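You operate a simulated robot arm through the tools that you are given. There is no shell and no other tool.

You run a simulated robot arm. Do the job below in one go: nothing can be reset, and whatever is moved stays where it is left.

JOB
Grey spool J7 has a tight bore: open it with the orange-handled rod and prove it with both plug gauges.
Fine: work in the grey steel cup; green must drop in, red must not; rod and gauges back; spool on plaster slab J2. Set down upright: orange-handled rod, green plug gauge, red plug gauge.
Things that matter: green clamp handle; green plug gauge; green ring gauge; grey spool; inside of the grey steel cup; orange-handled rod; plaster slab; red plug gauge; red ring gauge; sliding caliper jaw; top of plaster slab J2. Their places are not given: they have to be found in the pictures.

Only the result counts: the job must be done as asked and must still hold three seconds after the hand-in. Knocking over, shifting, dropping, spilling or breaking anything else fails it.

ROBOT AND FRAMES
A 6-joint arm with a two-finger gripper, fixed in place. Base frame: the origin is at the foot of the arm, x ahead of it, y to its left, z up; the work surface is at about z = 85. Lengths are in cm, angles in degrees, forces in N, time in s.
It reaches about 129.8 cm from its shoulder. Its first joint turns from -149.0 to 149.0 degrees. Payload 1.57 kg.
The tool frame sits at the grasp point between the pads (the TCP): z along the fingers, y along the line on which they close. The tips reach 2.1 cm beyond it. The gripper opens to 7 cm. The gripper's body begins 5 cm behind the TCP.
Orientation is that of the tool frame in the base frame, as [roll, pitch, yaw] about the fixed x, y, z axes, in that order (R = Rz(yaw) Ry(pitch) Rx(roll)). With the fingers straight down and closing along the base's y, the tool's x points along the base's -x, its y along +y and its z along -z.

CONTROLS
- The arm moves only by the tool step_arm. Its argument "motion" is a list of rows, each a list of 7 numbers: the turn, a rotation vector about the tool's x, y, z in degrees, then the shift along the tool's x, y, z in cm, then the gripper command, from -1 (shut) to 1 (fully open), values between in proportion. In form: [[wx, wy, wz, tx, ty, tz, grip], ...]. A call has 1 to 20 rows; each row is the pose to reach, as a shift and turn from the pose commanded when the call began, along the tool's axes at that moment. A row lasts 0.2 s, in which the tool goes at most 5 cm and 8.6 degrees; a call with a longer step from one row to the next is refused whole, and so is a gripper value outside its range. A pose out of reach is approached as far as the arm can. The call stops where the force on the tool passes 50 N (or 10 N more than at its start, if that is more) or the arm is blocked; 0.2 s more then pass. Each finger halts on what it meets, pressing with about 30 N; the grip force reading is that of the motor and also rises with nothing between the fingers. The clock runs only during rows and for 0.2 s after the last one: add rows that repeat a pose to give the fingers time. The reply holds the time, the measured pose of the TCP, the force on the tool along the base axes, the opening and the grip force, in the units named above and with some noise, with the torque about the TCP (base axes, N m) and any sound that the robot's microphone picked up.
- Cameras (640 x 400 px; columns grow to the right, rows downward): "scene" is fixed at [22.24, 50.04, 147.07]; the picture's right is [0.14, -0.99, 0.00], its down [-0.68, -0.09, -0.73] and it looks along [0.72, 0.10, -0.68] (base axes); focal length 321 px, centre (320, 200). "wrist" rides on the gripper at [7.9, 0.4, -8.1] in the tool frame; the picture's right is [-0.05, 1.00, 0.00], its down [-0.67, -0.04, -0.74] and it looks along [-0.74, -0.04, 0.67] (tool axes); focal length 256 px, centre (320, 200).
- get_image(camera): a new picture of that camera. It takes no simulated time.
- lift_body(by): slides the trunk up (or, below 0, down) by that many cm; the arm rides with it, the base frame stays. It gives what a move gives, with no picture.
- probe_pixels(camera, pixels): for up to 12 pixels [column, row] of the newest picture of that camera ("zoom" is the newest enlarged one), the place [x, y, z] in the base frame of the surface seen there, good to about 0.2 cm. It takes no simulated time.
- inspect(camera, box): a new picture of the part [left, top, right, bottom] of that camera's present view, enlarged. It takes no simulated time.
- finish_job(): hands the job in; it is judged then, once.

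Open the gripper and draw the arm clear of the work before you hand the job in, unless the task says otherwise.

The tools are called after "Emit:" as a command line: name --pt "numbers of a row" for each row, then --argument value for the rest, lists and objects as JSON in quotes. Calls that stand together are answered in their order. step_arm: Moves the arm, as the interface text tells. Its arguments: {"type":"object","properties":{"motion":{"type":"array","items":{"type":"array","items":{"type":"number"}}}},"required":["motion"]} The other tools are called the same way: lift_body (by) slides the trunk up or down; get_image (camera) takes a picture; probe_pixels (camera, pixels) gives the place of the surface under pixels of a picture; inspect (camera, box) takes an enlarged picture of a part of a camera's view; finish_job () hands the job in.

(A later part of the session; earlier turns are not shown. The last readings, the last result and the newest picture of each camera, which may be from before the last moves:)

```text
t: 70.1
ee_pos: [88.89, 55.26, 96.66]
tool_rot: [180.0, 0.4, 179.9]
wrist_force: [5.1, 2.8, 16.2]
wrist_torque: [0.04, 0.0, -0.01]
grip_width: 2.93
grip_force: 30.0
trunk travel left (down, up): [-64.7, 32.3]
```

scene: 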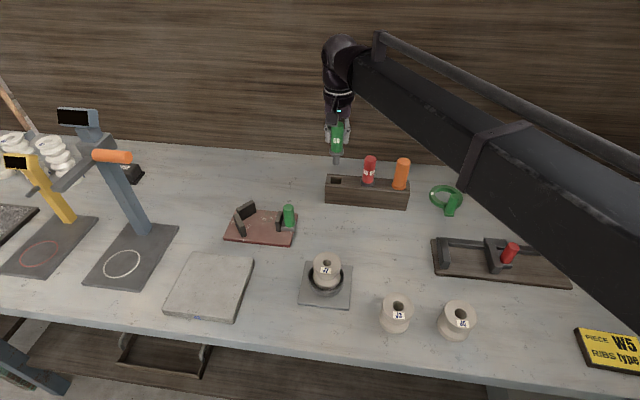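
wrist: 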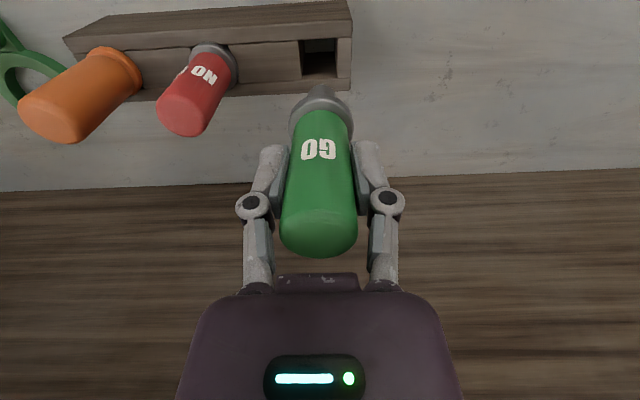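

The gauge collar is seated (Fz 16 N). I open and check it stands upright.

Emit:
step_arm --pt "0 0 0 0 0 0 0.1" --pt "0 0 0 0 0 0 0.5" --pt "0 0 0 0 0 0 1" --pt "0 0 0 0 0 0 1"

Emit:
get_image --camera "wrist"

```text
t: 71.1
ee_pos: [89.02, 55.2, 96.51]
tool_rot: [-179.9, 0.3, -179.9]
wrist_force: [-0.6, 1.2, -0.1]
wrist_torque: [-0.02, -0.04, -0.02]
grip_width: 7.01
grip_force: 0.0
trunk travel left (down, up): [-64.7, 32.3]
```

```text
taken
```

wrist: 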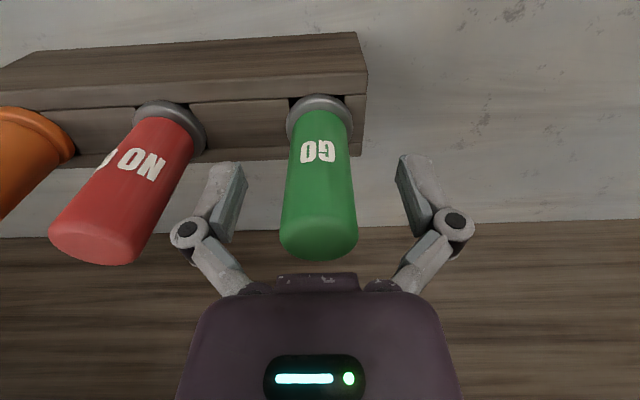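

Green stands upright in its slot. I rise and go back over the orange rod at (88.8,38.25).

Emit:
lift_body --by 9.3

Emit:
step_arm --pt "0 0 0 0.0 -2.4 0 1" --pt "0 0 0 0.0 -4.8 0 1" --pt "0 0 0 0.05 -7.2 0 1" --pt "0 0 0 0.1 -9.6 0 1" --pt "0 0 0 0.1 -12.0 0 1" --pt "0 0 0 0.1 -14.4 0 1" --pt "0 0 0 0.15 -16.95 0 1" --pt "0 0 0 0.15 -16.95 0 1" --pt "0 0 0 0.15 -16.95 0 1"

Emit:
get_image --camera "wrist"

```text
t: 72.4
ee_pos: [88.85, 55.14, 105.98]
tool_rot: [-180.0, 0.3, 179.9]
wrist_force: [-0.1, -0.7, -0.3]
wrist_torque: [0.01, -0.02, -0.01]
grip_width: 7.0
grip_force: 0.0
trunk travel left (down, up): [-74.0, 23.0]
```

```text
t: 74.4
ee_pos: [88.69, 38.22, 105.81]
tool_rot: [-179.9, 0.4, 180.0]
wrist_force: [-0.6, -0.5, -0.2]
wrist_torque: [0.0, 0.01, 0.03]
grip_width: 7.03
grip_force: 0.1
trunk travel left (down, up): [-74.0, 23.0]
```

```text
taken
```

wrist: 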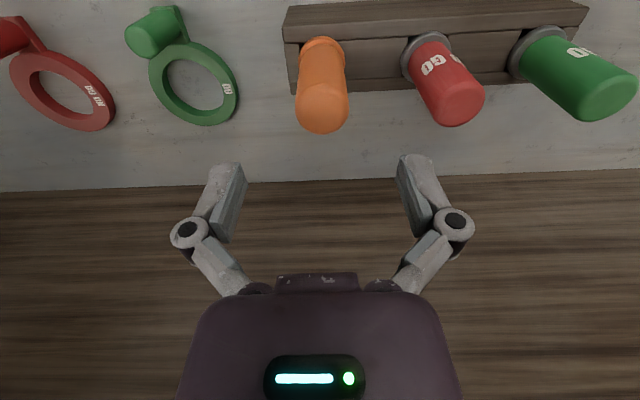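

The rod is centred within 0.2 cm at (322,88). I nudge slightly, lower 9 cm and grip.

Emit:
step_arm --pt "0 0 0 -0.1 0.12 0 1" --pt "0 0 0 -0.1 0.12 0 1"

Emit:
lift_body --by -9

Emit:
step_arm --pt "0 0 0 0 0 0 0.5" --pt "0 0 0 0 0 0 0" --pt "0 0 0 0 0 0 -0.4" --pt "0 0 0 0 0 0 -0.8" --pt "0 0 0 0 0 0 -0.8"

Emit:
get_image --camera "wrist"

```text
t: 75.0
ee_pos: [88.9, 38.16, 105.91]
tool_rot: [-179.9, 0.2, 180.0]
wrist_force: [-0.2, -0.2, 0.1]
wrist_torque: [0.01, -0.02, -0.02]
grip_width: 7.01
grip_force: 0.1
trunk travel left (down, up): [-74.0, 23.0]
```

```text
t: 76.2
ee_pos: [88.77, 38.31, 96.97]
tool_rot: [-179.9, 0.2, -180.0]
wrist_force: [0.1, -0.8, -0.5]
wrist_torque: [-0.01, -0.02, 0.0]
grip_width: 6.98
grip_force: 0.0
trunk travel left (down, up): [-65.0, 32.0]
```

```text
t: 77.4
ee_pos: [88.87, 38.12, 96.85]
tool_rot: [-179.8, 0.2, 180.0]
wrist_force: [0.3, 0.0, 1.0]
wrist_torque: [-0.03, 0.01, 0.04]
grip_width: 3.31
grip_force: 30.4
trunk travel left (down, up): [-65.0, 32.0]
```

```text
taken
```

wrist: 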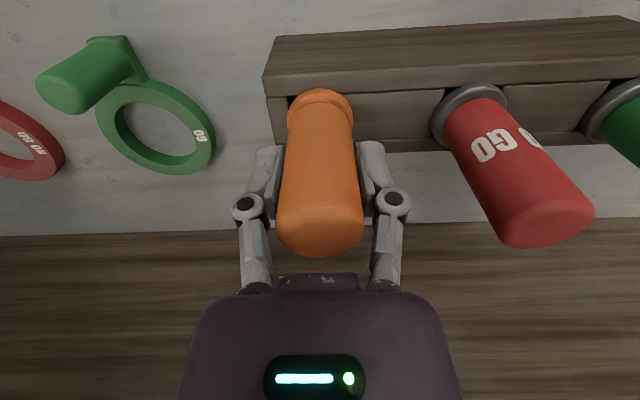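

The rod is gripped. I lift 9 cm and carry it back over the bore at (60.84,53.97).

Emit:
lift_body --by 9

Emit:
step_arm --pt "0 0 0 2.15 1.2 0 -0.8" --pt "0 0 0 4.3 2.4 0 -0.8" --pt "0 0 0 6.45 3.6 0 -0.8" --pt "0 0 0 8.6 4.85 0 -0.8" --pt "0 0 0 10.8 6.05 0 -0.8" --pt "0 0 0 12.9 7.25 0 -0.8" --pt "0 0 0 15.1 8.45 0 -0.8" --pt "0 0 0 17.2 9.7 0 -0.8" --pt "0 0 0 19.4 10.9 0 -0.8" --pt "0 0 0 21.5 12.1 0 -0.8" --pt "0 0 0 23.7 13.3 0 -0.8" --pt "0 0 0 25.8 14.5 0 -0.8" --pt "0 0 0 27.0 15.1 0 -0.8" --pt "0 0 0 27.98 15.75 0 -0.8" --pt "0 0 0 27.98 15.75 0 -0.8" --pt "0 0 0 27.98 15.75 0 -0.8"

Emit:
inspect --camera "scene" --box '[306, 235, 346, 275]'

Emit:
inspect --camera "wrist" --box '[280, 43, 360, 93]'

```text
t: 78.7
ee_pos: [88.91, 38.26, 105.82]
tool_rot: [-179.9, 0.2, 180.0]
wrist_force: [-0.2, 0.3, -2.2]
wrist_torque: [0.0, -0.01, 0.0]
grip_width: 3.35
grip_force: 29.9
trunk travel left (down, up): [-74.0, 23.0]
```

```text
t: 82.1
ee_pos: [60.84, 53.83, 105.82]
tool_rot: [-179.9, 0.2, -180.0]
wrist_force: [-0.2, -0.5, -2.2]
wrist_torque: [-0.01, 0.0, 0.01]
grip_width: 3.33
grip_force: 29.9
trunk travel left (down, up): [-74.0, 23.0]
```

```text
10.00 times, centred on (326, 255) of scene
```

zoom: 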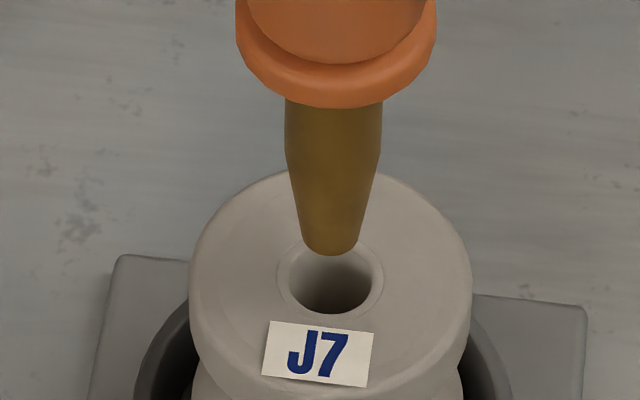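

```text
8.00 times, centred on (320, 68) of wrist
```

zoom: 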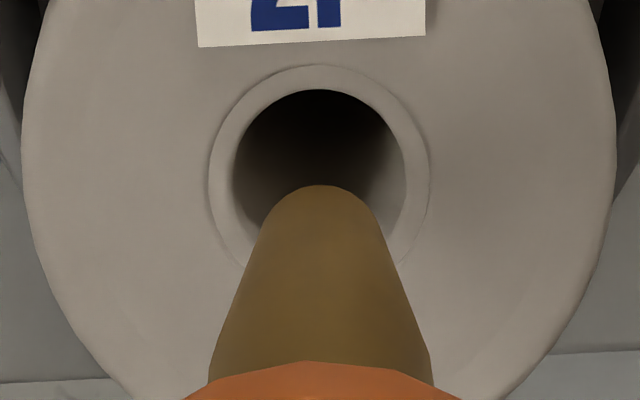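

The tip is centred sideways and ≈0.1 cm short in x. I shift +0.1 and lower into the bore in 1–1.5 cm steps.

Emit:
step_arm --pt "0 0 0 -0.1 0.03 0 -0.8" --pt "0 0 0 -0.1 0.03 0 -0.8"

Emit:
lift_body --by -3

Emit:
lift_body --by -1

Emit:
lift_body --by -1

Emit:
lift_body --by -1

Emit:
inspect --camera "scene" --box '[306, 235, 346, 275]'

```text
t: 82.7
ee_pos: [60.96, 54.01, 105.93]
tool_rot: [-179.9, 0.2, 179.9]
wrist_force: [0.1, -0.4, -2.1]
wrist_torque: [0.0, -0.02, 0.0]
grip_width: 3.34
grip_force: 30.0
trunk travel left (down, up): [-74.0, 23.0]
```

```text
t: 83.4
ee_pos: [61.07, 53.87, 102.89]
tool_rot: [-179.9, 0.3, 179.9]
wrist_force: [0.0, -0.6, -1.6]
wrist_torque: [0.03, 0.02, -0.01]
grip_width: 3.35
grip_force: 30.3
trunk travel left (down, up): [-71.0, 26.0]
```

```text
t: 84.0
ee_pos: [60.92, 53.98, 101.99]
tool_rot: [-179.9, 0.2, 180.0]
wrist_force: [-0.8, -0.3, -1.6]
wrist_torque: [-0.01, 0.06, 0.0]
grip_width: 3.33
grip_force: 29.8
trunk travel left (down, up): [-70.0, 27.0]
```

```text
t: 84.6
ee_pos: [61.04, 53.94, 101.03]
tool_rot: [-179.9, 0.2, -179.9]
wrist_force: [-0.7, -0.6, -2.0]
wrist_torque: [0.01, 0.11, -0.04]
grip_width: 3.33
grip_force: 29.4
trunk travel left (down, up): [-69.0, 28.0]
```

```text
t: 85.2
ee_pos: [60.96, 54.04, 99.83]
tool_rot: [-180.0, 0.3, 180.0]
wrist_force: [-2.0, 0.1, -2.6]
wrist_torque: [0.01, 0.08, 0.04]
grip_width: 3.33
grip_force: 29.6
trunk travel left (down, up): [-68.0, 29.0]
```

```text
10.00 times, centred on (326, 255) of scene
```

zoom: 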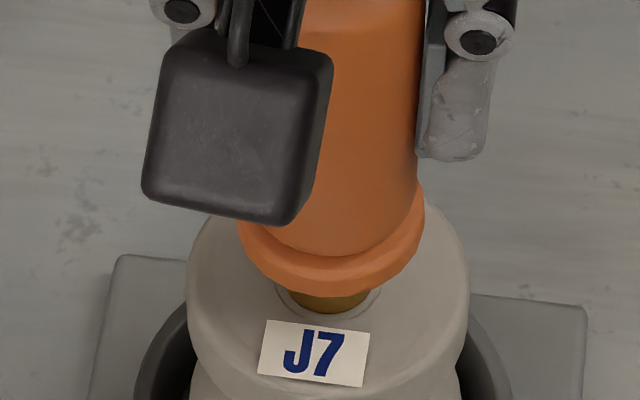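

Still no axial resistance. I continue until the collar touches the spool top (TCP ≈98.1).

Emit:
lift_body --by -1

Emit:
lift_body --by -0.4

Emit:
lift_body --by -0.2

Emit:
inspect --camera "scene" --box '[306, 235, 346, 275]'

```text
t: 85.8
ee_pos: [60.87, 54.03, 98.94]
tool_rot: [-179.9, 0.1, 179.9]
wrist_force: [-1.1, -0.1, -2.6]
wrist_torque: [-0.03, 0.05, -0.01]
grip_width: 3.32
grip_force: 29.8
trunk travel left (down, up): [-67.0, 30.0]
```

```text
t: 86.3
ee_pos: [60.92, 53.98, 98.52]
tool_rot: [-180.0, 0.2, -180.0]
wrist_force: [-0.1, -0.5, -2.8]
wrist_torque: [0.02, 0.09, -0.01]
grip_width: 3.31
grip_force: 30.2
trunk travel left (down, up): [-66.6, 30.4]
```

```text
t: 86.8
ee_pos: [60.95, 54.1, 98.34]
tool_rot: [-180.0, 0.3, 180.0]
wrist_force: [-0.7, 1.0, 1.1]
wrist_torque: [0.03, -0.02, -0.02]
grip_width: 3.32
grip_force: 29.9
trunk travel left (down, up): [-66.4, 30.6]
```

```text
10.00 times, centred on (326, 255) of scene
```

zoom: 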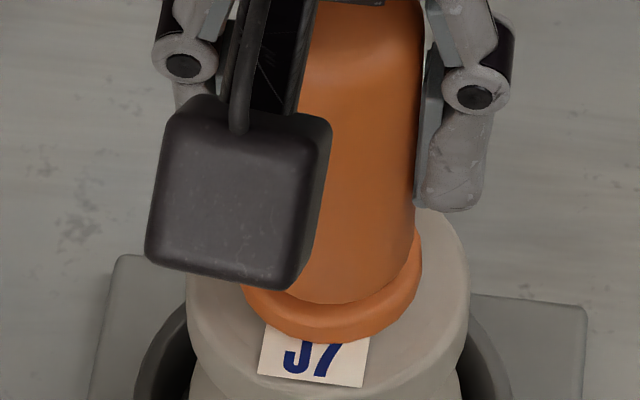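

The collar is at the spool top (weight coming off). Now I twist the rod back and forth about its axis to work the bore.

Emit:
step_arm --pt "0 0 8 0 0 0 -0.8" --pt "0 0 16 0 0 0 -0.8" --pt "0 0 24 0 0 0 -0.8" --pt "0 0 32 0 0 0 -0.8" --pt "0 0 40 0 0 0 -0.8" --pt "0 0 32 0 0 0 -0.8" --pt "0 0 24 0 0 0 -0.8" --pt "0 0 16 0 0 0 -0.8" --pt "0 0 8 0 0 0 -0.8" --pt "0 0 0 0 0 0 -0.8" --pt "0 0 -8 0 0 0 -0.8" --pt "0 0 -16 0 0 0 -0.8" --pt "0 0 -24 0 0 0 -0.8" --pt "0 0 -32 0 0 0 -0.8" --pt "0 0 -24 0 0 0 -0.8" --pt "0 0 -16 0 0 0 -0.8" --pt "0 0 -8 0 0 0 -0.8" --pt "0 0 0 0 0 0 -0.8" --pt "0 0 0 0 0 0 -0.8"

Emit:
inspect --camera "scene" --box '[286, 225, 366, 315]'

```text
t: 90.8
ee_pos: [61.0, 54.01, 98.32]
tool_rot: [-179.9, 0.3, 179.8]
wrist_force: [0.9, 0.1, 2.3]
wrist_torque: [-0.08, 0.0, 0.0]
grip_width: 3.33
grip_force: 30.2
trunk travel left (down, up): [-66.4, 30.6]
```

```text
4.44 times, centred on (326, 270) of scene
```

zoom: 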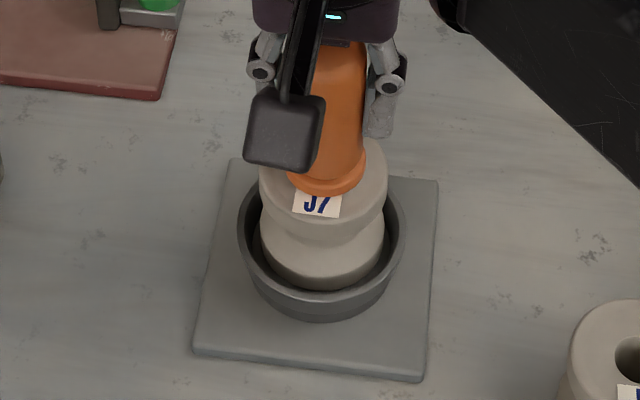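

The spool hasn't turned or grown further. I draw the rod out and measure the bore again.

Emit:
lift_body --by 7.5

Emit:
inspect --camera "scene" --box '[306, 235, 346, 275]'

Emit:
inspect --camera "wrist" --box '[280, 43, 360, 93]'

```text
t: 91.9
ee_pos: [60.89, 54.1, 105.76]
tool_rot: [-179.9, 0.1, 180.0]
wrist_force: [0.3, -1.3, -2.6]
wrist_torque: [0.02, -0.03, 0.0]
grip_width: 3.31
grip_force: 29.6
trunk travel left (down, up): [-73.9, 23.1]
```

```text
10.00 times, centred on (326, 255) of scene
```

zoom: 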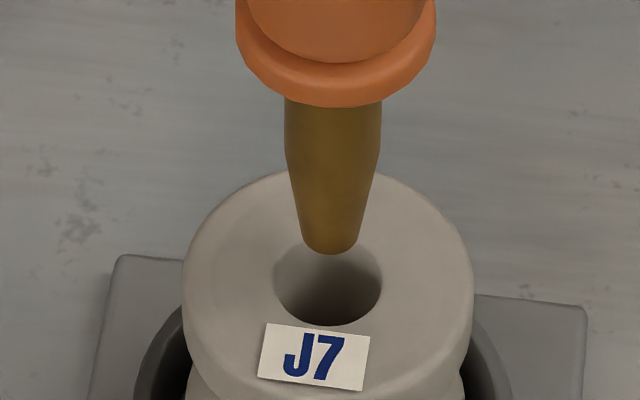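

```text
8.00 times, centred on (320, 68) of wrist
```

zoom: 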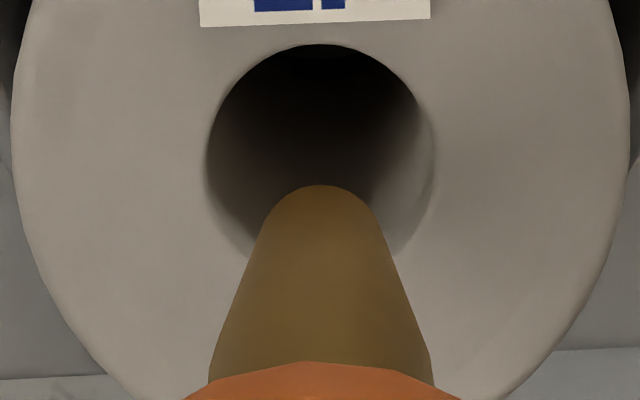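

The bore has clearly opened: the narrow inner ring is gone and the hole is now 107 px against 83 before. I return the rod to its slot at (88.8,38.28).

Emit:
step_arm --pt "0 0 0 -2.15 -1.2 0 -0.8" --pt "0 0 0 -4.3 -2.4 0 -0.8" --pt "0 0 0 -6.45 -3.6 0 -0.8" --pt "0 0 0 -8.6 -4.85 0 -0.8" --pt "0 0 0 -10.8 -6.05 0 -0.8" --pt "0 0 0 -12.9 -7.25 0 -0.8" --pt "0 0 0 -15.1 -8.45 0 -0.8" --pt "0 0 0 -17.2 -9.7 0 -0.8" --pt "0 0 0 -19.4 -10.9 0 -0.8" --pt "0 0 0 -21.5 -12.1 0 -0.8" --pt "0 0 0 -23.7 -13.3 0 -0.8" --pt "0 0 0 -25.8 -14.5 0 -0.8" --pt "0 0 0 -27.88 -15.75 0 -0.8" --pt "0 0 0 -27.88 -15.75 0 -0.8" --pt "0 0 0 -27.88 -15.75 0 -0.8"

Emit:
get_image --camera "wrist"

Emit:
get_image --camera "scene"

Emit:
inspect --camera "scene" --box '[306, 235, 346, 275]'

```text
t: 95.1
ee_pos: [88.9, 38.12, 105.68]
tool_rot: [-179.9, 0.3, -180.0]
wrist_force: [-0.1, 0.4, -1.8]
wrist_torque: [-0.03, -0.03, 0.02]
grip_width: 3.32
grip_force: 29.7
trunk travel left (down, up): [-73.9, 23.1]
```

```text
taken
```

wrist: 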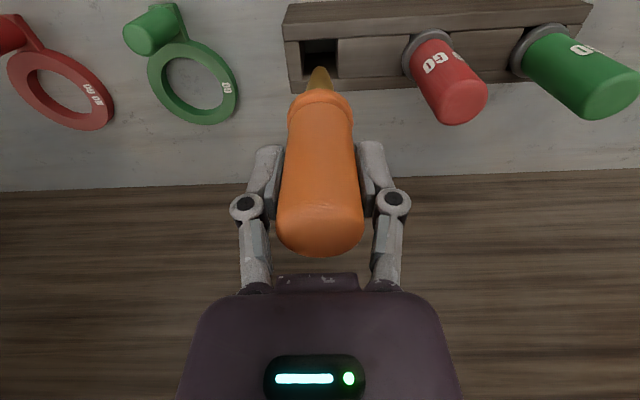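

```text
taken
```

scene: 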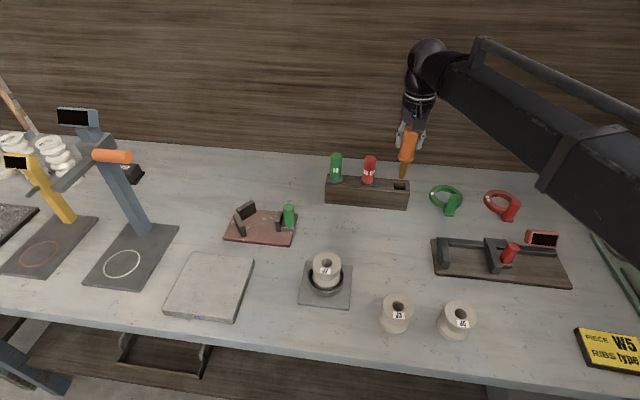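

```text
10.00 times, centred on (326, 255) of scene
```

zoom: 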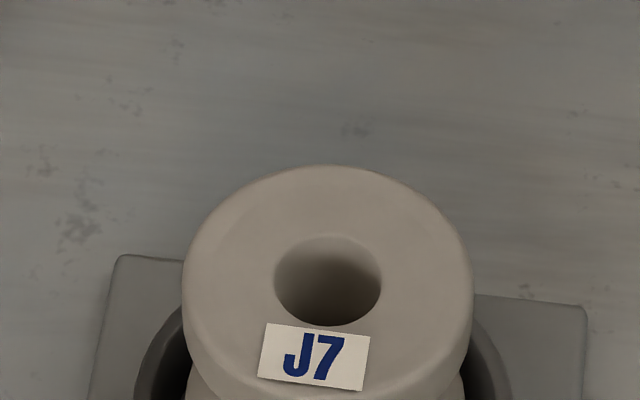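

The rod hangs over its slot as before. I lower it in stages.

Emit:
lift_body --by -3

Emit:
lift_body --by -5.4

Emit:
lift_body --by -0.4

Emit:
lift_body --by -0.15

```text
t: 95.9
ee_pos: [88.91, 38.08, 102.8]
tool_rot: [-179.9, 0.1, 180.0]
wrist_force: [-0.2, -0.3, -2.2]
wrist_torque: [-0.04, -0.02, -0.02]
grip_width: 3.32
grip_force: 30.3
trunk travel left (down, up): [-70.9, 26.1]
```

```text
t: 96.8
ee_pos: [88.88, 38.09, 97.44]
tool_rot: [-179.9, 0.1, -179.9]
wrist_force: [-0.2, 0.1, -1.8]
wrist_torque: [0.01, -0.01, -0.01]
grip_width: 3.32
grip_force: 30.1
trunk travel left (down, up): [-65.5, 31.5]
```

```text
t: 97.3
ee_pos: [88.85, 38.08, 97.0]
tool_rot: [-179.9, 0.1, -180.0]
wrist_force: [0.0, -0.2, -2.0]
wrist_torque: [-0.01, -0.03, 0.02]
grip_width: 3.32
grip_force: 30.1
trunk travel left (down, up): [-65.1, 31.9]
```

```text
t: 97.9
ee_pos: [88.99, 38.09, 96.93]
tool_rot: [180.0, 0.2, -180.0]
wrist_force: [2.9, 1.6, 9.1]
wrist_torque: [0.02, -0.06, 0.0]
grip_width: 3.31
grip_force: 30.2
trunk travel left (down, up): [-65.0, 32.0]
```

The collar is seated (Fz 9 N). I open, rise and move over the green gauge at (88.9,55.15).

Emit:
step_arm --pt "0 0 0 0 0 0 0.2" --pt "0 0 0 0 0 0 0.6" --pt "0 0 0 0 0 0 1" --pt "0 0 0 0 0 0 1"

Emit:
lift_body --by 9

Emit:
step_arm --pt "0 0 0 0 2.4 0 1" --pt "0 0 0 0 4.8 0 1" --pt "0 0 0 0 7.2 0 1" --pt "0 0 0 0 9.6 0 1" --pt "0 0 0 0 12.0 0 1" --pt "0 0 0 0 14.4 0 1" --pt "0 0 0 0 17.03 0 1" --pt "0 0 0 0 17.03 0 1" --pt "0 0 0 0 17.03 0 1"

Emit:
get_image --camera "wrist"

```text
t: 98.9
ee_pos: [88.89, 38.02, 96.88]
tool_rot: [-179.9, 0.2, -180.0]
wrist_force: [0.4, 0.3, -0.4]
wrist_torque: [-0.04, 0.01, 0.0]
grip_width: 7.01
grip_force: 0.0
trunk travel left (down, up): [-65.0, 32.0]
```

```text
t: 100.1
ee_pos: [88.9, 38.09, 105.84]
tool_rot: [-179.9, 0.2, 180.0]
wrist_force: [0.2, -0.2, -0.5]
wrist_torque: [0.02, 0.01, 0.0]
grip_width: 7.01
grip_force: 0.0
trunk travel left (down, up): [-74.0, 23.0]
```

```text
t: 102.1
ee_pos: [89.05, 55.11, 105.89]
tool_rot: [-179.9, 0.2, 180.0]
wrist_force: [0.0, 0.4, -0.6]
wrist_torque: [0.01, -0.01, -0.02]
grip_width: 7.0
grip_force: 0.1
trunk travel left (down, up): [-74.0, 23.0]
```

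```text
taken
```

wrist: 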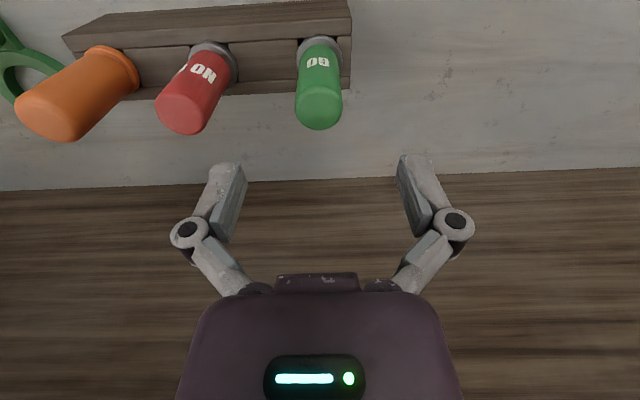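

The rod stands upright again; the green gauge is centred at (319,85). I lower 9 cm, close and lift 9 cm.

Emit:
lift_body --by -9

Emit:
step_arm --pt "0 0 0 0.05 0 0 0.5" --pt "0 0 0 0.05 0 0 0" --pt "0 0 0 0.05 0 0 -0.4" --pt "0 0 0 0.05 0 0 -0.8" --pt "0 0 0 0.05 0 0 -0.8"

Emit:
lift_body --by 9

Emit:
inspect --camera "wrist" --box '[280, 73, 360, 123]'

Emit:
inspect --camera "scene" --box '[306, 235, 346, 275]'

Emit:
probe_pixels --camera "zoom" --pixels '[[268, 280], [388, 280], [328, 228], [328, 240], [200, 250], [460, 250], [330, 175], [270, 240], [385, 240]]'

```text
t: 103.4
ee_pos: [89.11, 55.13, 96.85]
tool_rot: [-179.9, 0.3, 180.0]
wrist_force: [-0.2, 0.9, 0.6]
wrist_torque: [0.0, -0.02, -0.01]
grip_width: 7.0
grip_force: 0.1
trunk travel left (down, up): [-65.0, 32.0]
```

```text
t: 104.6
ee_pos: [89.07, 55.19, 96.79]
tool_rot: [-179.9, 0.3, -180.0]
wrist_force: [-0.3, -0.7, 0.4]
wrist_torque: [-0.02, 0.05, -0.01]
grip_width: 2.93
grip_force: 29.5
trunk travel left (down, up): [-65.0, 32.0]
```

```text
t: 105.8
ee_pos: [89.02, 55.22, 105.75]
tool_rot: [-179.8, 0.1, 180.0]
wrist_force: [0.2, -0.1, -1.1]
wrist_torque: [-0.04, 0.02, -0.01]
grip_width: 2.88
grip_force: 30.1
trunk travel left (down, up): [-74.0, 23.0]
```

```text
8.00 times, centred on (320, 98) of wrist
```

zoom: 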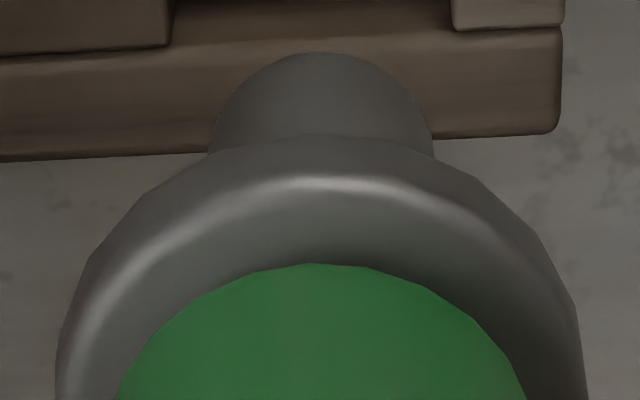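

```text
10.00 times, centred on (326, 255) of scene
```

zoom: 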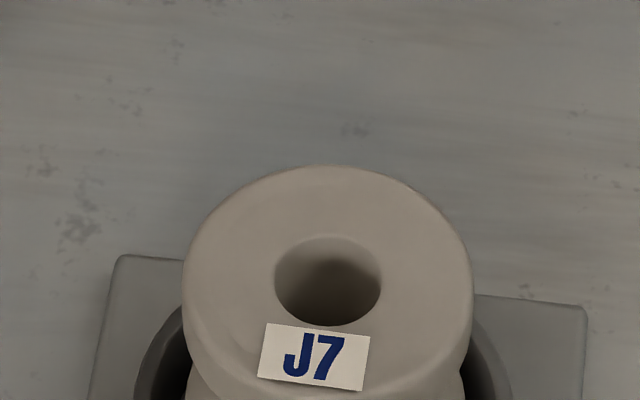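

```text
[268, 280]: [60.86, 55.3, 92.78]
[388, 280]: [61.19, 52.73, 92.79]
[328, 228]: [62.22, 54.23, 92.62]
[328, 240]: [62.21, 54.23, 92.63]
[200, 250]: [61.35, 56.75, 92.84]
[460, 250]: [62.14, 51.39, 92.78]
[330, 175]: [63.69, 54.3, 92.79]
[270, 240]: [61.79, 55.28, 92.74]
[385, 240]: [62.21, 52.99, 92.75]
```

The bore centre now reads ≈(61.03,54.03) with an opening of ≈2.2 cm at the top. I carry the green gauge there (target TCP 61.07, 54.03) and lower 3.5 cm to compare.

Emit:
step_arm --pt "0 0 0 2.2 -0.1 0 -0.8" --pt "0 0 0 4.4 -0.2 0 -0.8" --pt "0 0 0 6.6 -0.3 0 -0.8" --pt "0 0 0 8.8 -0.4 0 -0.8" --pt "0 0 0 11.0 -0.5 0 -0.8" --pt "0 0 0 13.2 -0.6 0 -0.8" --pt "0 0 0 15.4 -0.7 0 -0.8" --pt "0 0 0 17.6 -0.8 0 -0.8" --pt "0 0 0 19.8 -0.9 0 -0.8" --pt "0 0 0 22.0 -1.0 0 -0.8" --pt "0 0 0 24.2 -1.1 0 -0.8" --pt "0 0 0 26.2 -1.15 0 -0.8" --pt "0 0 0 27.95 -1.17 0 -0.8" --pt "0 0 0 27.95 -1.17 0 -0.8" --pt "0 0 0 27.95 -1.17 0 -0.8"

Emit:
lift_body --by -3.5

Emit:
inspect --camera "scene" --box '[306, 235, 346, 275]'

Emit:
inspect --camera "wrist" --box '[280, 43, 360, 103]'

```text
t: 109.0
ee_pos: [61.04, 53.93, 105.91]
tool_rot: [-179.9, 0.3, 180.0]
wrist_force: [-0.4, -0.1, -0.7]
wrist_torque: [-0.02, 0.01, -0.04]
grip_width: 2.91
grip_force: 30.1
trunk travel left (down, up): [-74.0, 23.0]
```

```text
t: 109.8
ee_pos: [60.96, 53.85, 102.45]
tool_rot: [-179.9, 0.4, -180.0]
wrist_force: [0.5, 1.0, -1.3]
wrist_torque: [-0.02, 0.0, -0.04]
grip_width: 2.9
grip_force: 30.0
trunk travel left (down, up): [-70.5, 26.5]
```

```text
10.00 times, centred on (326, 255) of scene
```

zoom: 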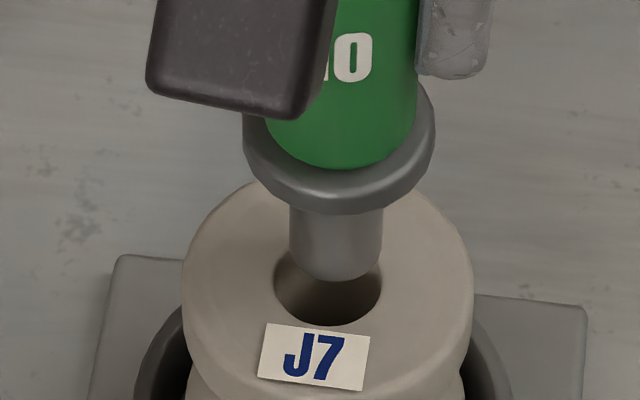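

```text
6.67 times, centred on (320, 73) of wrist
```

zoom: 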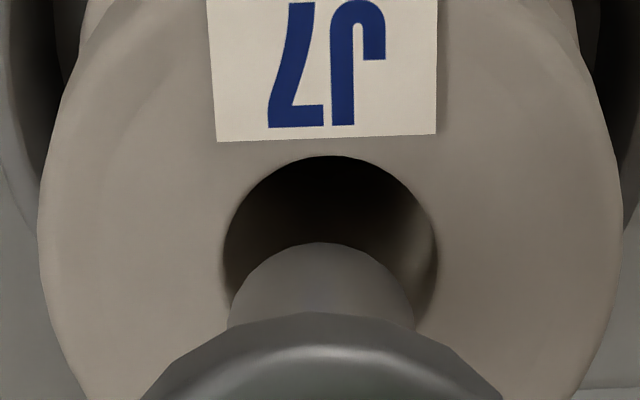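

The opening is now clearly wider than the green plug (107 against 92 px). The plug is 8 px right of the bore centre, so I shift +0.16 in y and lower to the top face.

Emit:
step_arm --pt "0 0 0 0 0.16 0 -0.8" --pt "0 0 0 0 0.16 0 -0.8"

Emit:
lift_body --by -1.0

Emit:
inspect --camera "scene" --box '[306, 235, 346, 275]'

Emit:
inspect --camera "wrist" --box '[280, 43, 360, 103]'

```text
t: 110.4
ee_pos: [61.02, 54.02, 102.3]
tool_rot: [-180.0, 0.3, 179.9]
wrist_force: [-0.1, -0.7, -0.9]
wrist_torque: [-0.02, 0.0, -0.04]
grip_width: 2.92
grip_force: 30.2
trunk travel left (down, up): [-70.5, 26.5]
```

```text
t: 111.0
ee_pos: [60.93, 53.89, 101.43]
tool_rot: [-180.0, 0.3, -180.0]
wrist_force: [2.8, 1.5, 21.2]
wrist_torque: [0.09, -0.35, 0.01]
grip_width: 2.9
grip_force: 30.1
trunk travel left (down, up): [-69.5, 27.5]
```

```text
10.00 times, centred on (326, 255) of scene
```

zoom: 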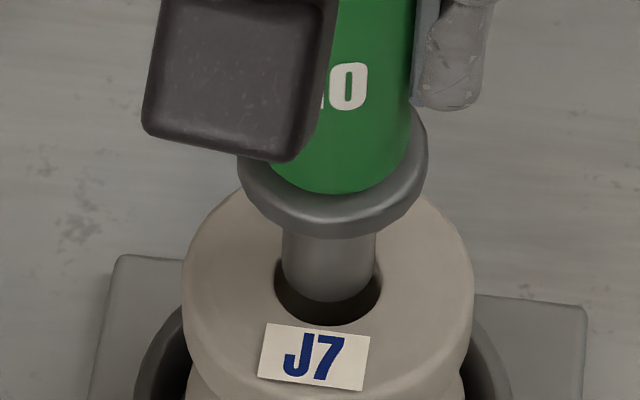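

```text
6.67 times, centred on (320, 73) of wrist
```

zoom: 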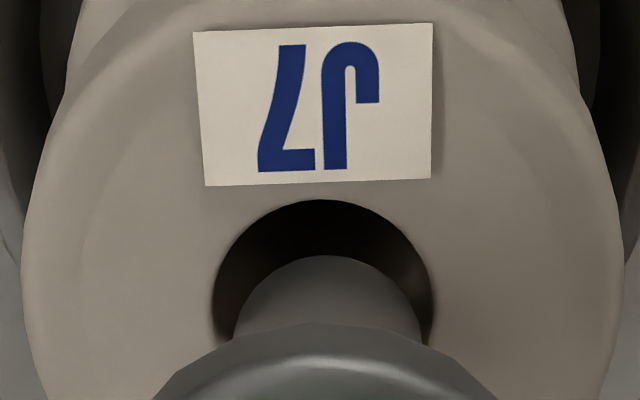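

The plug caught on the back edge (21 N): both views show it ≈0.38 cm too far in +x (front gap rows 301–325 in the scene, 200–255 in the wrist view). I lift 0.6, shift −0.38 in x, and recheck.

Emit:
lift_body --by 0.6

Emit:
step_arm --pt "0 0 0 0.2 0 0 -0.8" --pt "0 0 0 0.38 -0.02 0 -0.8" --pt "0 0 0 0.38 -0.02 0 -0.8"

Emit:
inspect --camera "scene" --box '[306, 235, 346, 275]'

Emit:
inspect --camera "wrist" --box '[280, 43, 360, 103]'

```text
t: 111.5
ee_pos: [61.09, 54.09, 101.96]
tool_rot: [-179.8, 0.2, 179.9]
wrist_force: [-1.0, 0.9, -1.1]
wrist_torque: [-0.03, 0.02, 0.02]
grip_width: 2.93
grip_force: 29.5
trunk travel left (down, up): [-70.1, 26.9]
```

```text
t: 112.3
ee_pos: [60.58, 53.98, 101.9]
tool_rot: [-179.9, 0.2, 179.9]
wrist_force: [-0.2, -0.1, -1.1]
wrist_torque: [0.0, -0.01, 0.01]
grip_width: 2.92
grip_force: 30.4
trunk travel left (down, up): [-70.1, 26.9]
```

```text
10.00 times, centred on (326, 255) of scene
```

zoom: 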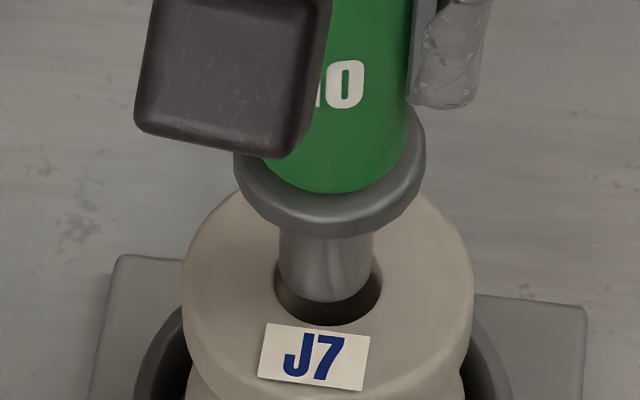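

```text
6.67 times, centred on (320, 73) of wrist
```

zoom: 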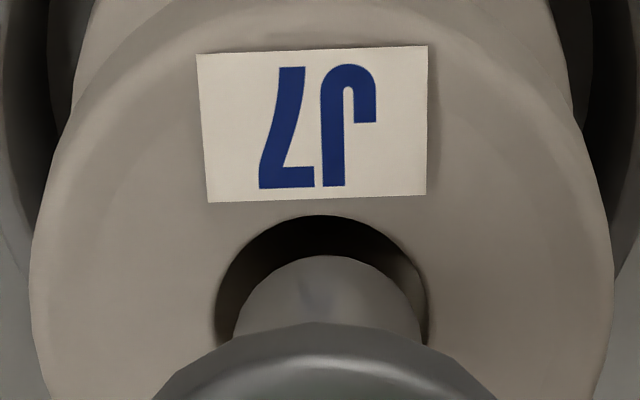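

Projected to the top face, the plug centre now lies at row ≈279 and column 326 against the bore's (327,281). I lower in small steps.

Emit:
lift_body --by -0.5

Emit:
lift_body --by -0.2

Emit:
lift_body --by -0.2

Emit:
inspect --camera "scene" --box '[306, 235, 346, 275]'

```text
t: 112.9
ee_pos: [60.53, 54.0, 101.42]
tool_rot: [-179.9, 0.3, 179.9]
wrist_force: [0.5, -0.7, -0.9]
wrist_torque: [-0.01, -0.01, 0.04]
grip_width: 2.9
grip_force: 29.5
trunk travel left (down, up): [-69.6, 27.4]
```

```text
t: 113.4
ee_pos: [60.67, 53.96, 101.26]
tool_rot: [-179.9, 0.3, 180.0]
wrist_force: [0.0, -0.6, -1.9]
wrist_torque: [0.0, -0.01, -0.01]
grip_width: 2.91
grip_force: 29.7
trunk travel left (down, up): [-69.4, 27.6]
```

```text
t: 113.9
ee_pos: [60.62, 54.08, 101.03]
tool_rot: [-179.9, 0.3, 180.0]
wrist_force: [-0.3, 0.4, -0.5]
wrist_torque: [-0.01, -0.01, 0.01]
grip_width: 2.91
grip_force: 29.9
trunk travel left (down, up): [-69.2, 27.8]
```

```text
10.00 times, centred on (326, 255) of scene
```

zoom: 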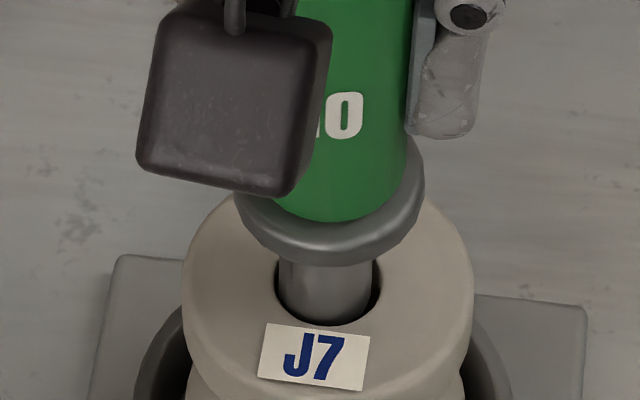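

The green plug is inside the bore with no resistance. I keep lowering to seat its collar.

Emit:
lift_body --by -0.8

Emit:
lift_body --by -0.8

Emit:
lift_body --by -0.5

Emit:
inspect --camera "scene" --box '[306, 235, 346, 275]'

```text
t: 114.5
ee_pos: [60.59, 53.94, 100.27]
tool_rot: [-179.9, 0.2, -180.0]
wrist_force: [0.0, -0.3, -1.3]
wrist_torque: [0.0, 0.0, 0.02]
grip_width: 2.9
grip_force: 30.4
trunk travel left (down, up): [-68.4, 28.6]
```

```text
t: 115.0
ee_pos: [60.68, 54.08, 99.41]
tool_rot: [-179.9, 0.3, 180.0]
wrist_force: [-0.8, -0.2, -1.8]
wrist_torque: [-0.01, 0.02, 0.02]
grip_width: 2.93
grip_force: 30.0
trunk travel left (down, up): [-67.6, 29.4]
```

```text
t: 115.6
ee_pos: [60.63, 54.02, 98.98]
tool_rot: [-179.9, 0.3, -180.0]
wrist_force: [0.7, 0.2, -1.8]
wrist_torque: [0.0, 0.01, -0.01]
grip_width: 2.9
grip_force: 30.0
trunk travel left (down, up): [-67.1, 29.9]
```

```text
10.00 times, centred on (326, 255) of scene
```

zoom: 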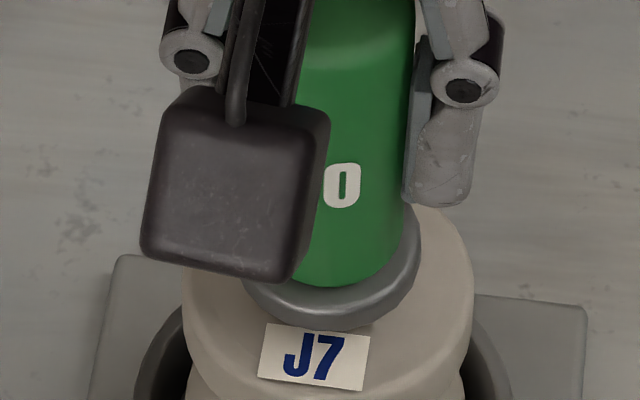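

The collar is nearly at the top face. I lower in 0.3 cm steps until it seats.

Emit:
lift_body --by -0.3

Emit:
lift_body --by -0.3

Emit:
lift_body --by -0.2

```text
t: 116.1
ee_pos: [60.55, 53.94, 98.54]
tool_rot: [-179.9, 0.3, -180.0]
wrist_force: [0.0, -0.1, -0.6]
wrist_torque: [-0.01, 0.01, -0.01]
grip_width: 2.91
grip_force: 29.8
trunk travel left (down, up): [-66.8, 30.2]
```

```text
t: 116.6
ee_pos: [60.7, 54.06, 98.35]
tool_rot: [-179.9, 0.4, -179.9]
wrist_force: [0.5, -0.1, -1.7]
wrist_torque: [0.0, 0.01, 0.0]
grip_width: 2.94
grip_force: 30.7
trunk travel left (down, up): [-66.5, 30.5]
```

```text
t: 117.2
ee_pos: [60.54, 53.87, 98.16]
tool_rot: [-179.9, 0.2, -180.0]
wrist_force: [-0.7, 0.1, -0.7]
wrist_torque: [-0.03, 0.05, 0.06]
grip_width: 2.92
grip_force: 30.2
trunk travel left (down, up): [-66.3, 30.7]
```

There is no contact yet at 98.2, and the gap is only millimetres. I open the fingers so the green gauge drops home freely, then look.

Emit:
step_arm --pt "0 0 0 0 0 0 0.0" --pt "0 0 0 0 0 0 0.3" --pt "0 0 0 0 0 0 0.5" --pt "0 0 0 0 0 0 0.5" --pt "0 0 0 0 0 0 0.5"

Emit:
inspect --camera "scene" --box '[286, 225, 366, 315]'

Emit:
get_image --camera "wrist"

```text
t: 118.3
ee_pos: [60.52, 53.94, 98.1]
tool_rot: [-179.9, 0.3, -179.9]
wrist_force: [0.4, 0.6, -0.5]
wrist_torque: [0.01, 0.02, -0.03]
grip_width: 5.24
grip_force: 0.1
trunk travel left (down, up): [-66.3, 30.7]
```

```text
4.44 times, centred on (326, 270) of scene
```

zoom: 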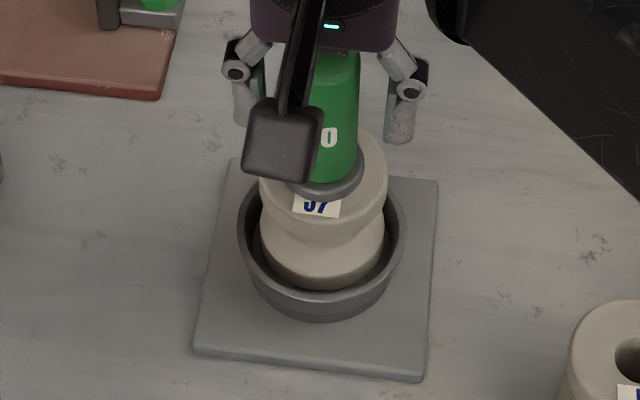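

```text
taken
```

wrist: 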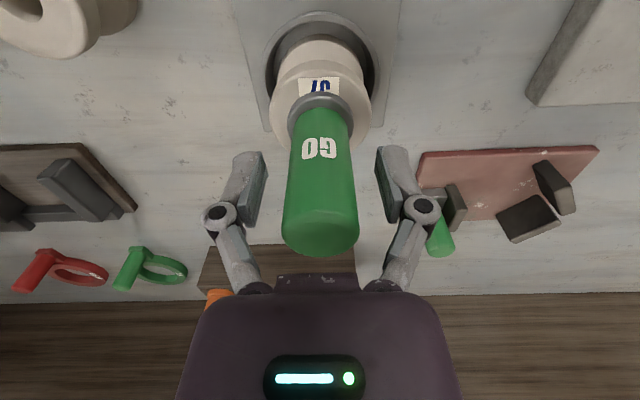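

Green has dropped fully into the bore, collar on the spool top. I close on it again and lift it straight out.

Emit:
step_arm --pt "0 0 0 0 0 0 0.2" --pt "0 0 0 0 0 0 -0.2" --pt "0 0 0 0 0 0 -0.5" --pt "0 0 0 0 0 0 -0.8" --pt "0 0 0 0 0 0 -0.8"

Emit:
lift_body --by 1.5

Emit:
inspect --camera "scene" --box '[286, 225, 366, 315]'

```text
t: 119.5
ee_pos: [60.6, 53.89, 98.1]
tool_rot: [-179.9, 0.3, -180.0]
wrist_force: [1.2, 1.3, 3.0]
wrist_torque: [0.04, -0.01, 0.02]
grip_width: 2.92
grip_force: 30.3
trunk travel left (down, up): [-66.3, 30.7]
```

```text
t: 120.2
ee_pos: [60.72, 54.01, 99.55]
tool_rot: [-179.9, 0.2, 180.0]
wrist_force: [-0.2, -0.3, -1.2]
wrist_torque: [-0.02, 0.0, -0.03]
grip_width: 2.91
grip_force: 29.6
trunk travel left (down, up): [-67.8, 29.2]
```

```text
4.44 times, centred on (326, 270) of scene
```

zoom: 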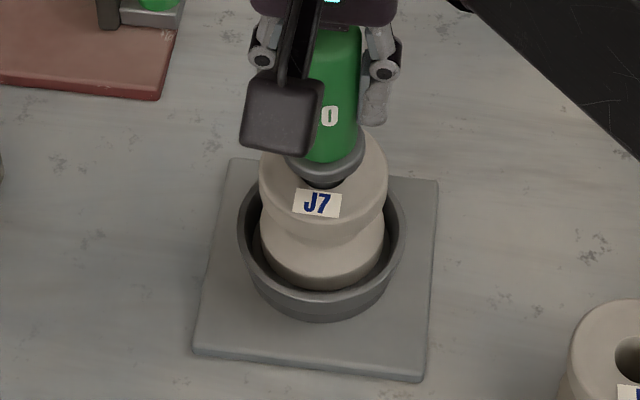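

The gauge comes out freely and the spool stays put. I lift 6.3 cm more and carry green back to its slot.

Emit:
lift_body --by 6.3

Emit:
step_arm --pt "0 0 0 -2.2 0.1 0 -0.8" --pt "0 0 0 -4.4 0.2 0 -0.8" --pt "0 0 0 -6.6 0.3 0 -0.8" --pt "0 0 0 -8.8 0.4 0 -0.8" --pt "0 0 0 -11.0 0.5 0 -0.8" --pt "0 0 0 -13.2 0.6 0 -0.8" --pt "0 0 0 -15.4 0.7 0 -0.8" --pt "0 0 0 -17.6 0.8 0 -0.8" --pt "0 0 0 -19.8 0.9 0 -0.8" --pt "0 0 0 -22.0 1.0 0 -0.8" --pt "0 0 0 -24.2 1.1 0 -0.8" --pt "0 0 0 -26.2 1.15 0 -0.8" --pt "0 0 0 -28.2 1.15 0 -0.8" --pt "0 0 0 -28.2 1.15 0 -0.8" --pt "0 0 0 -28.2 1.15 0 -0.8"

Emit:
get_image --camera "wrist"

Emit:
inspect --camera "scene" --box '[312, 110, 376, 210]'

```text
t: 121.2
ee_pos: [60.61, 54.05, 105.97]
tool_rot: [-179.9, 0.3, 179.9]
wrist_force: [0.0, 0.5, -2.3]
wrist_torque: [0.01, 0.01, 0.01]
grip_width: 2.9
grip_force: 30.0
trunk travel left (down, up): [-74.1, 22.9]
```

```text
t: 124.4
ee_pos: [88.9, 55.13, 105.91]
tool_rot: [-179.8, 0.3, 180.0]
wrist_force: [-0.4, 0.0, -1.1]
wrist_torque: [0.01, 0.01, 0.02]
grip_width: 2.92
grip_force: 29.7
trunk travel left (down, up): [-74.1, 22.9]
```

```text
taken
```

wrist: 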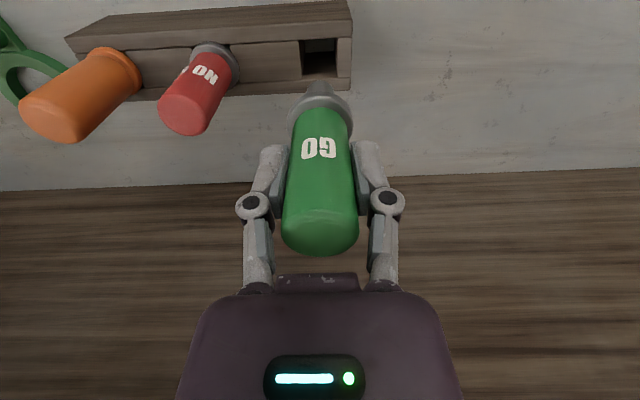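

```text
4.00 times, centred on (344, 160) of scene
```

zoom: 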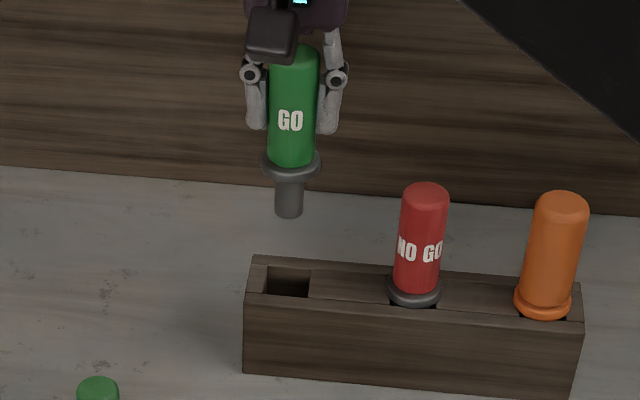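

Green hangs over its slot as when it left. I lower it in stages until the collar seats.

Emit:
lift_body --by -5

Emit:
lift_body --by -3.6

Emit:
lift_body --by -0.4

Emit:
lift_body --by -0.15

```text
t: 125.3
ee_pos: [88.88, 55.18, 100.97]
tool_rot: [-180.0, 0.3, -179.9]
wrist_force: [-0.5, 0.0, -1.5]
wrist_torque: [0.03, -0.01, -0.04]
grip_width: 2.89
grip_force: 29.6
trunk travel left (down, up): [-69.1, 27.9]
```

```text
t: 126.1
ee_pos: [88.99, 55.04, 97.42]
tool_rot: [-179.8, 0.2, -180.0]
wrist_force: [0.8, 0.2, -0.8]
wrist_torque: [0.03, 0.02, 0.02]
grip_width: 2.9
grip_force: 29.9
trunk travel left (down, up): [-65.5, 31.5]
```

```text
t: 126.7
ee_pos: [88.91, 55.21, 96.96]
tool_rot: [-179.9, 0.1, -180.0]
wrist_force: [0.3, 0.4, -1.0]
wrist_torque: [0.01, -0.02, 0.03]
grip_width: 2.9
grip_force: 30.5
trunk travel left (down, up): [-65.1, 31.9]
```

```text
t: 127.2
ee_pos: [88.94, 55.08, 96.75]
tool_rot: [-179.9, 0.2, -179.9]
wrist_force: [-0.2, 0.2, -0.9]
wrist_torque: [-0.05, 0.01, -0.02]
grip_width: 2.92
grip_force: 29.6
trunk travel left (down, up): [-64.9, 32.1]
```

No contact yet at 96.75. One more small step.

Emit:
lift_body --by -0.15

```text
t: 127.7
ee_pos: [88.94, 55.02, 96.73]
tool_rot: [180.0, 0.5, -180.0]
wrist_force: [4.4, 3.7, 13.4]
wrist_torque: [0.09, -0.07, 0.0]
grip_width: 2.88
grip_force: 30.5
trunk travel left (down, up): [-64.8, 32.2]
```

Green's collar is seated (13 N). I open, rise 9.2 cm and move over the red gauge near y≈46.6.

Emit:
step_arm --pt "0 0 0 0 0 0 0.1" --pt "0 0 0 0 0 0 0.5" --pt "0 0 0 0 0 0 1" --pt "0 0 0 0 0 0 1"

Emit:
lift_body --by 9.2

Emit:
step_arm --pt "0 0 0 0 -2.1 0 1" --pt "0 0 0 0 -4.2 0 1" --pt "0 0 0 0 -6.3 0 1" --pt "0 0 0 0 -8.4 0 1" --pt "0 0 0 0 -8.4 0 1" --pt "0 0 0 0 -8.4 0 1"

Emit:
get_image --camera "wrist"

Emit:
probe_pixels --camera "wrist" --pixels '[[305, 108], [340, 108], [322, 120], [322, 70], [322, 80], [308, 75], [336, 75]]'

```text
t: 128.7
ee_pos: [88.81, 55.09, 96.65]
tool_rot: [-179.8, 0.3, -180.0]
wrist_force: [-1.2, 0.3, -0.5]
wrist_torque: [0.0, 0.01, 0.0]
grip_width: 7.01
grip_force: 0.1
trunk travel left (down, up): [-64.8, 32.2]
```

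```text
t: 129.9
ee_pos: [88.78, 55.11, 105.81]
tool_rot: [-179.9, 0.1, -180.0]
wrist_force: [0.7, -0.1, 0.4]
wrist_torque: [-0.02, 0.01, -0.01]
grip_width: 7.03
grip_force: 0.1
trunk travel left (down, up): [-74.0, 23.0]
```

```text
t: 131.3
ee_pos: [88.93, 46.76, 105.85]
tool_rot: [-180.0, 0.3, -180.0]
wrist_force: [0.4, -0.2, 0.2]
wrist_torque: [0.01, 0.01, 0.02]
grip_width: 6.99
grip_force: 0.0
trunk travel left (down, up): [-74.0, 23.0]
```

```text
taken
```

wrist: 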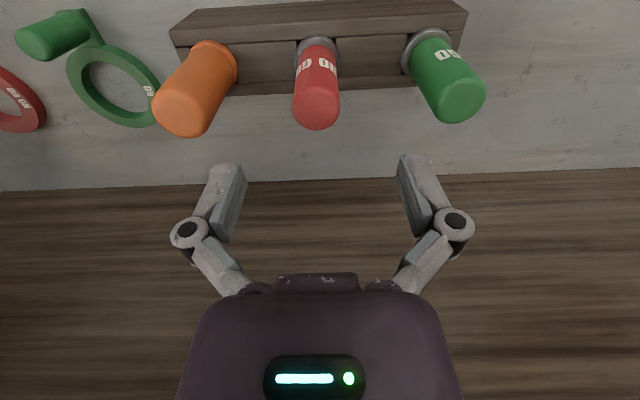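

```text
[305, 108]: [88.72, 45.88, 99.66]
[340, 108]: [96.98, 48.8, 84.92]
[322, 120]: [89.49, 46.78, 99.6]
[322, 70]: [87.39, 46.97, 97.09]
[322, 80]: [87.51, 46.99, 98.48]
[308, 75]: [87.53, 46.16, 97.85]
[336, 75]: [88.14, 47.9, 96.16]
```

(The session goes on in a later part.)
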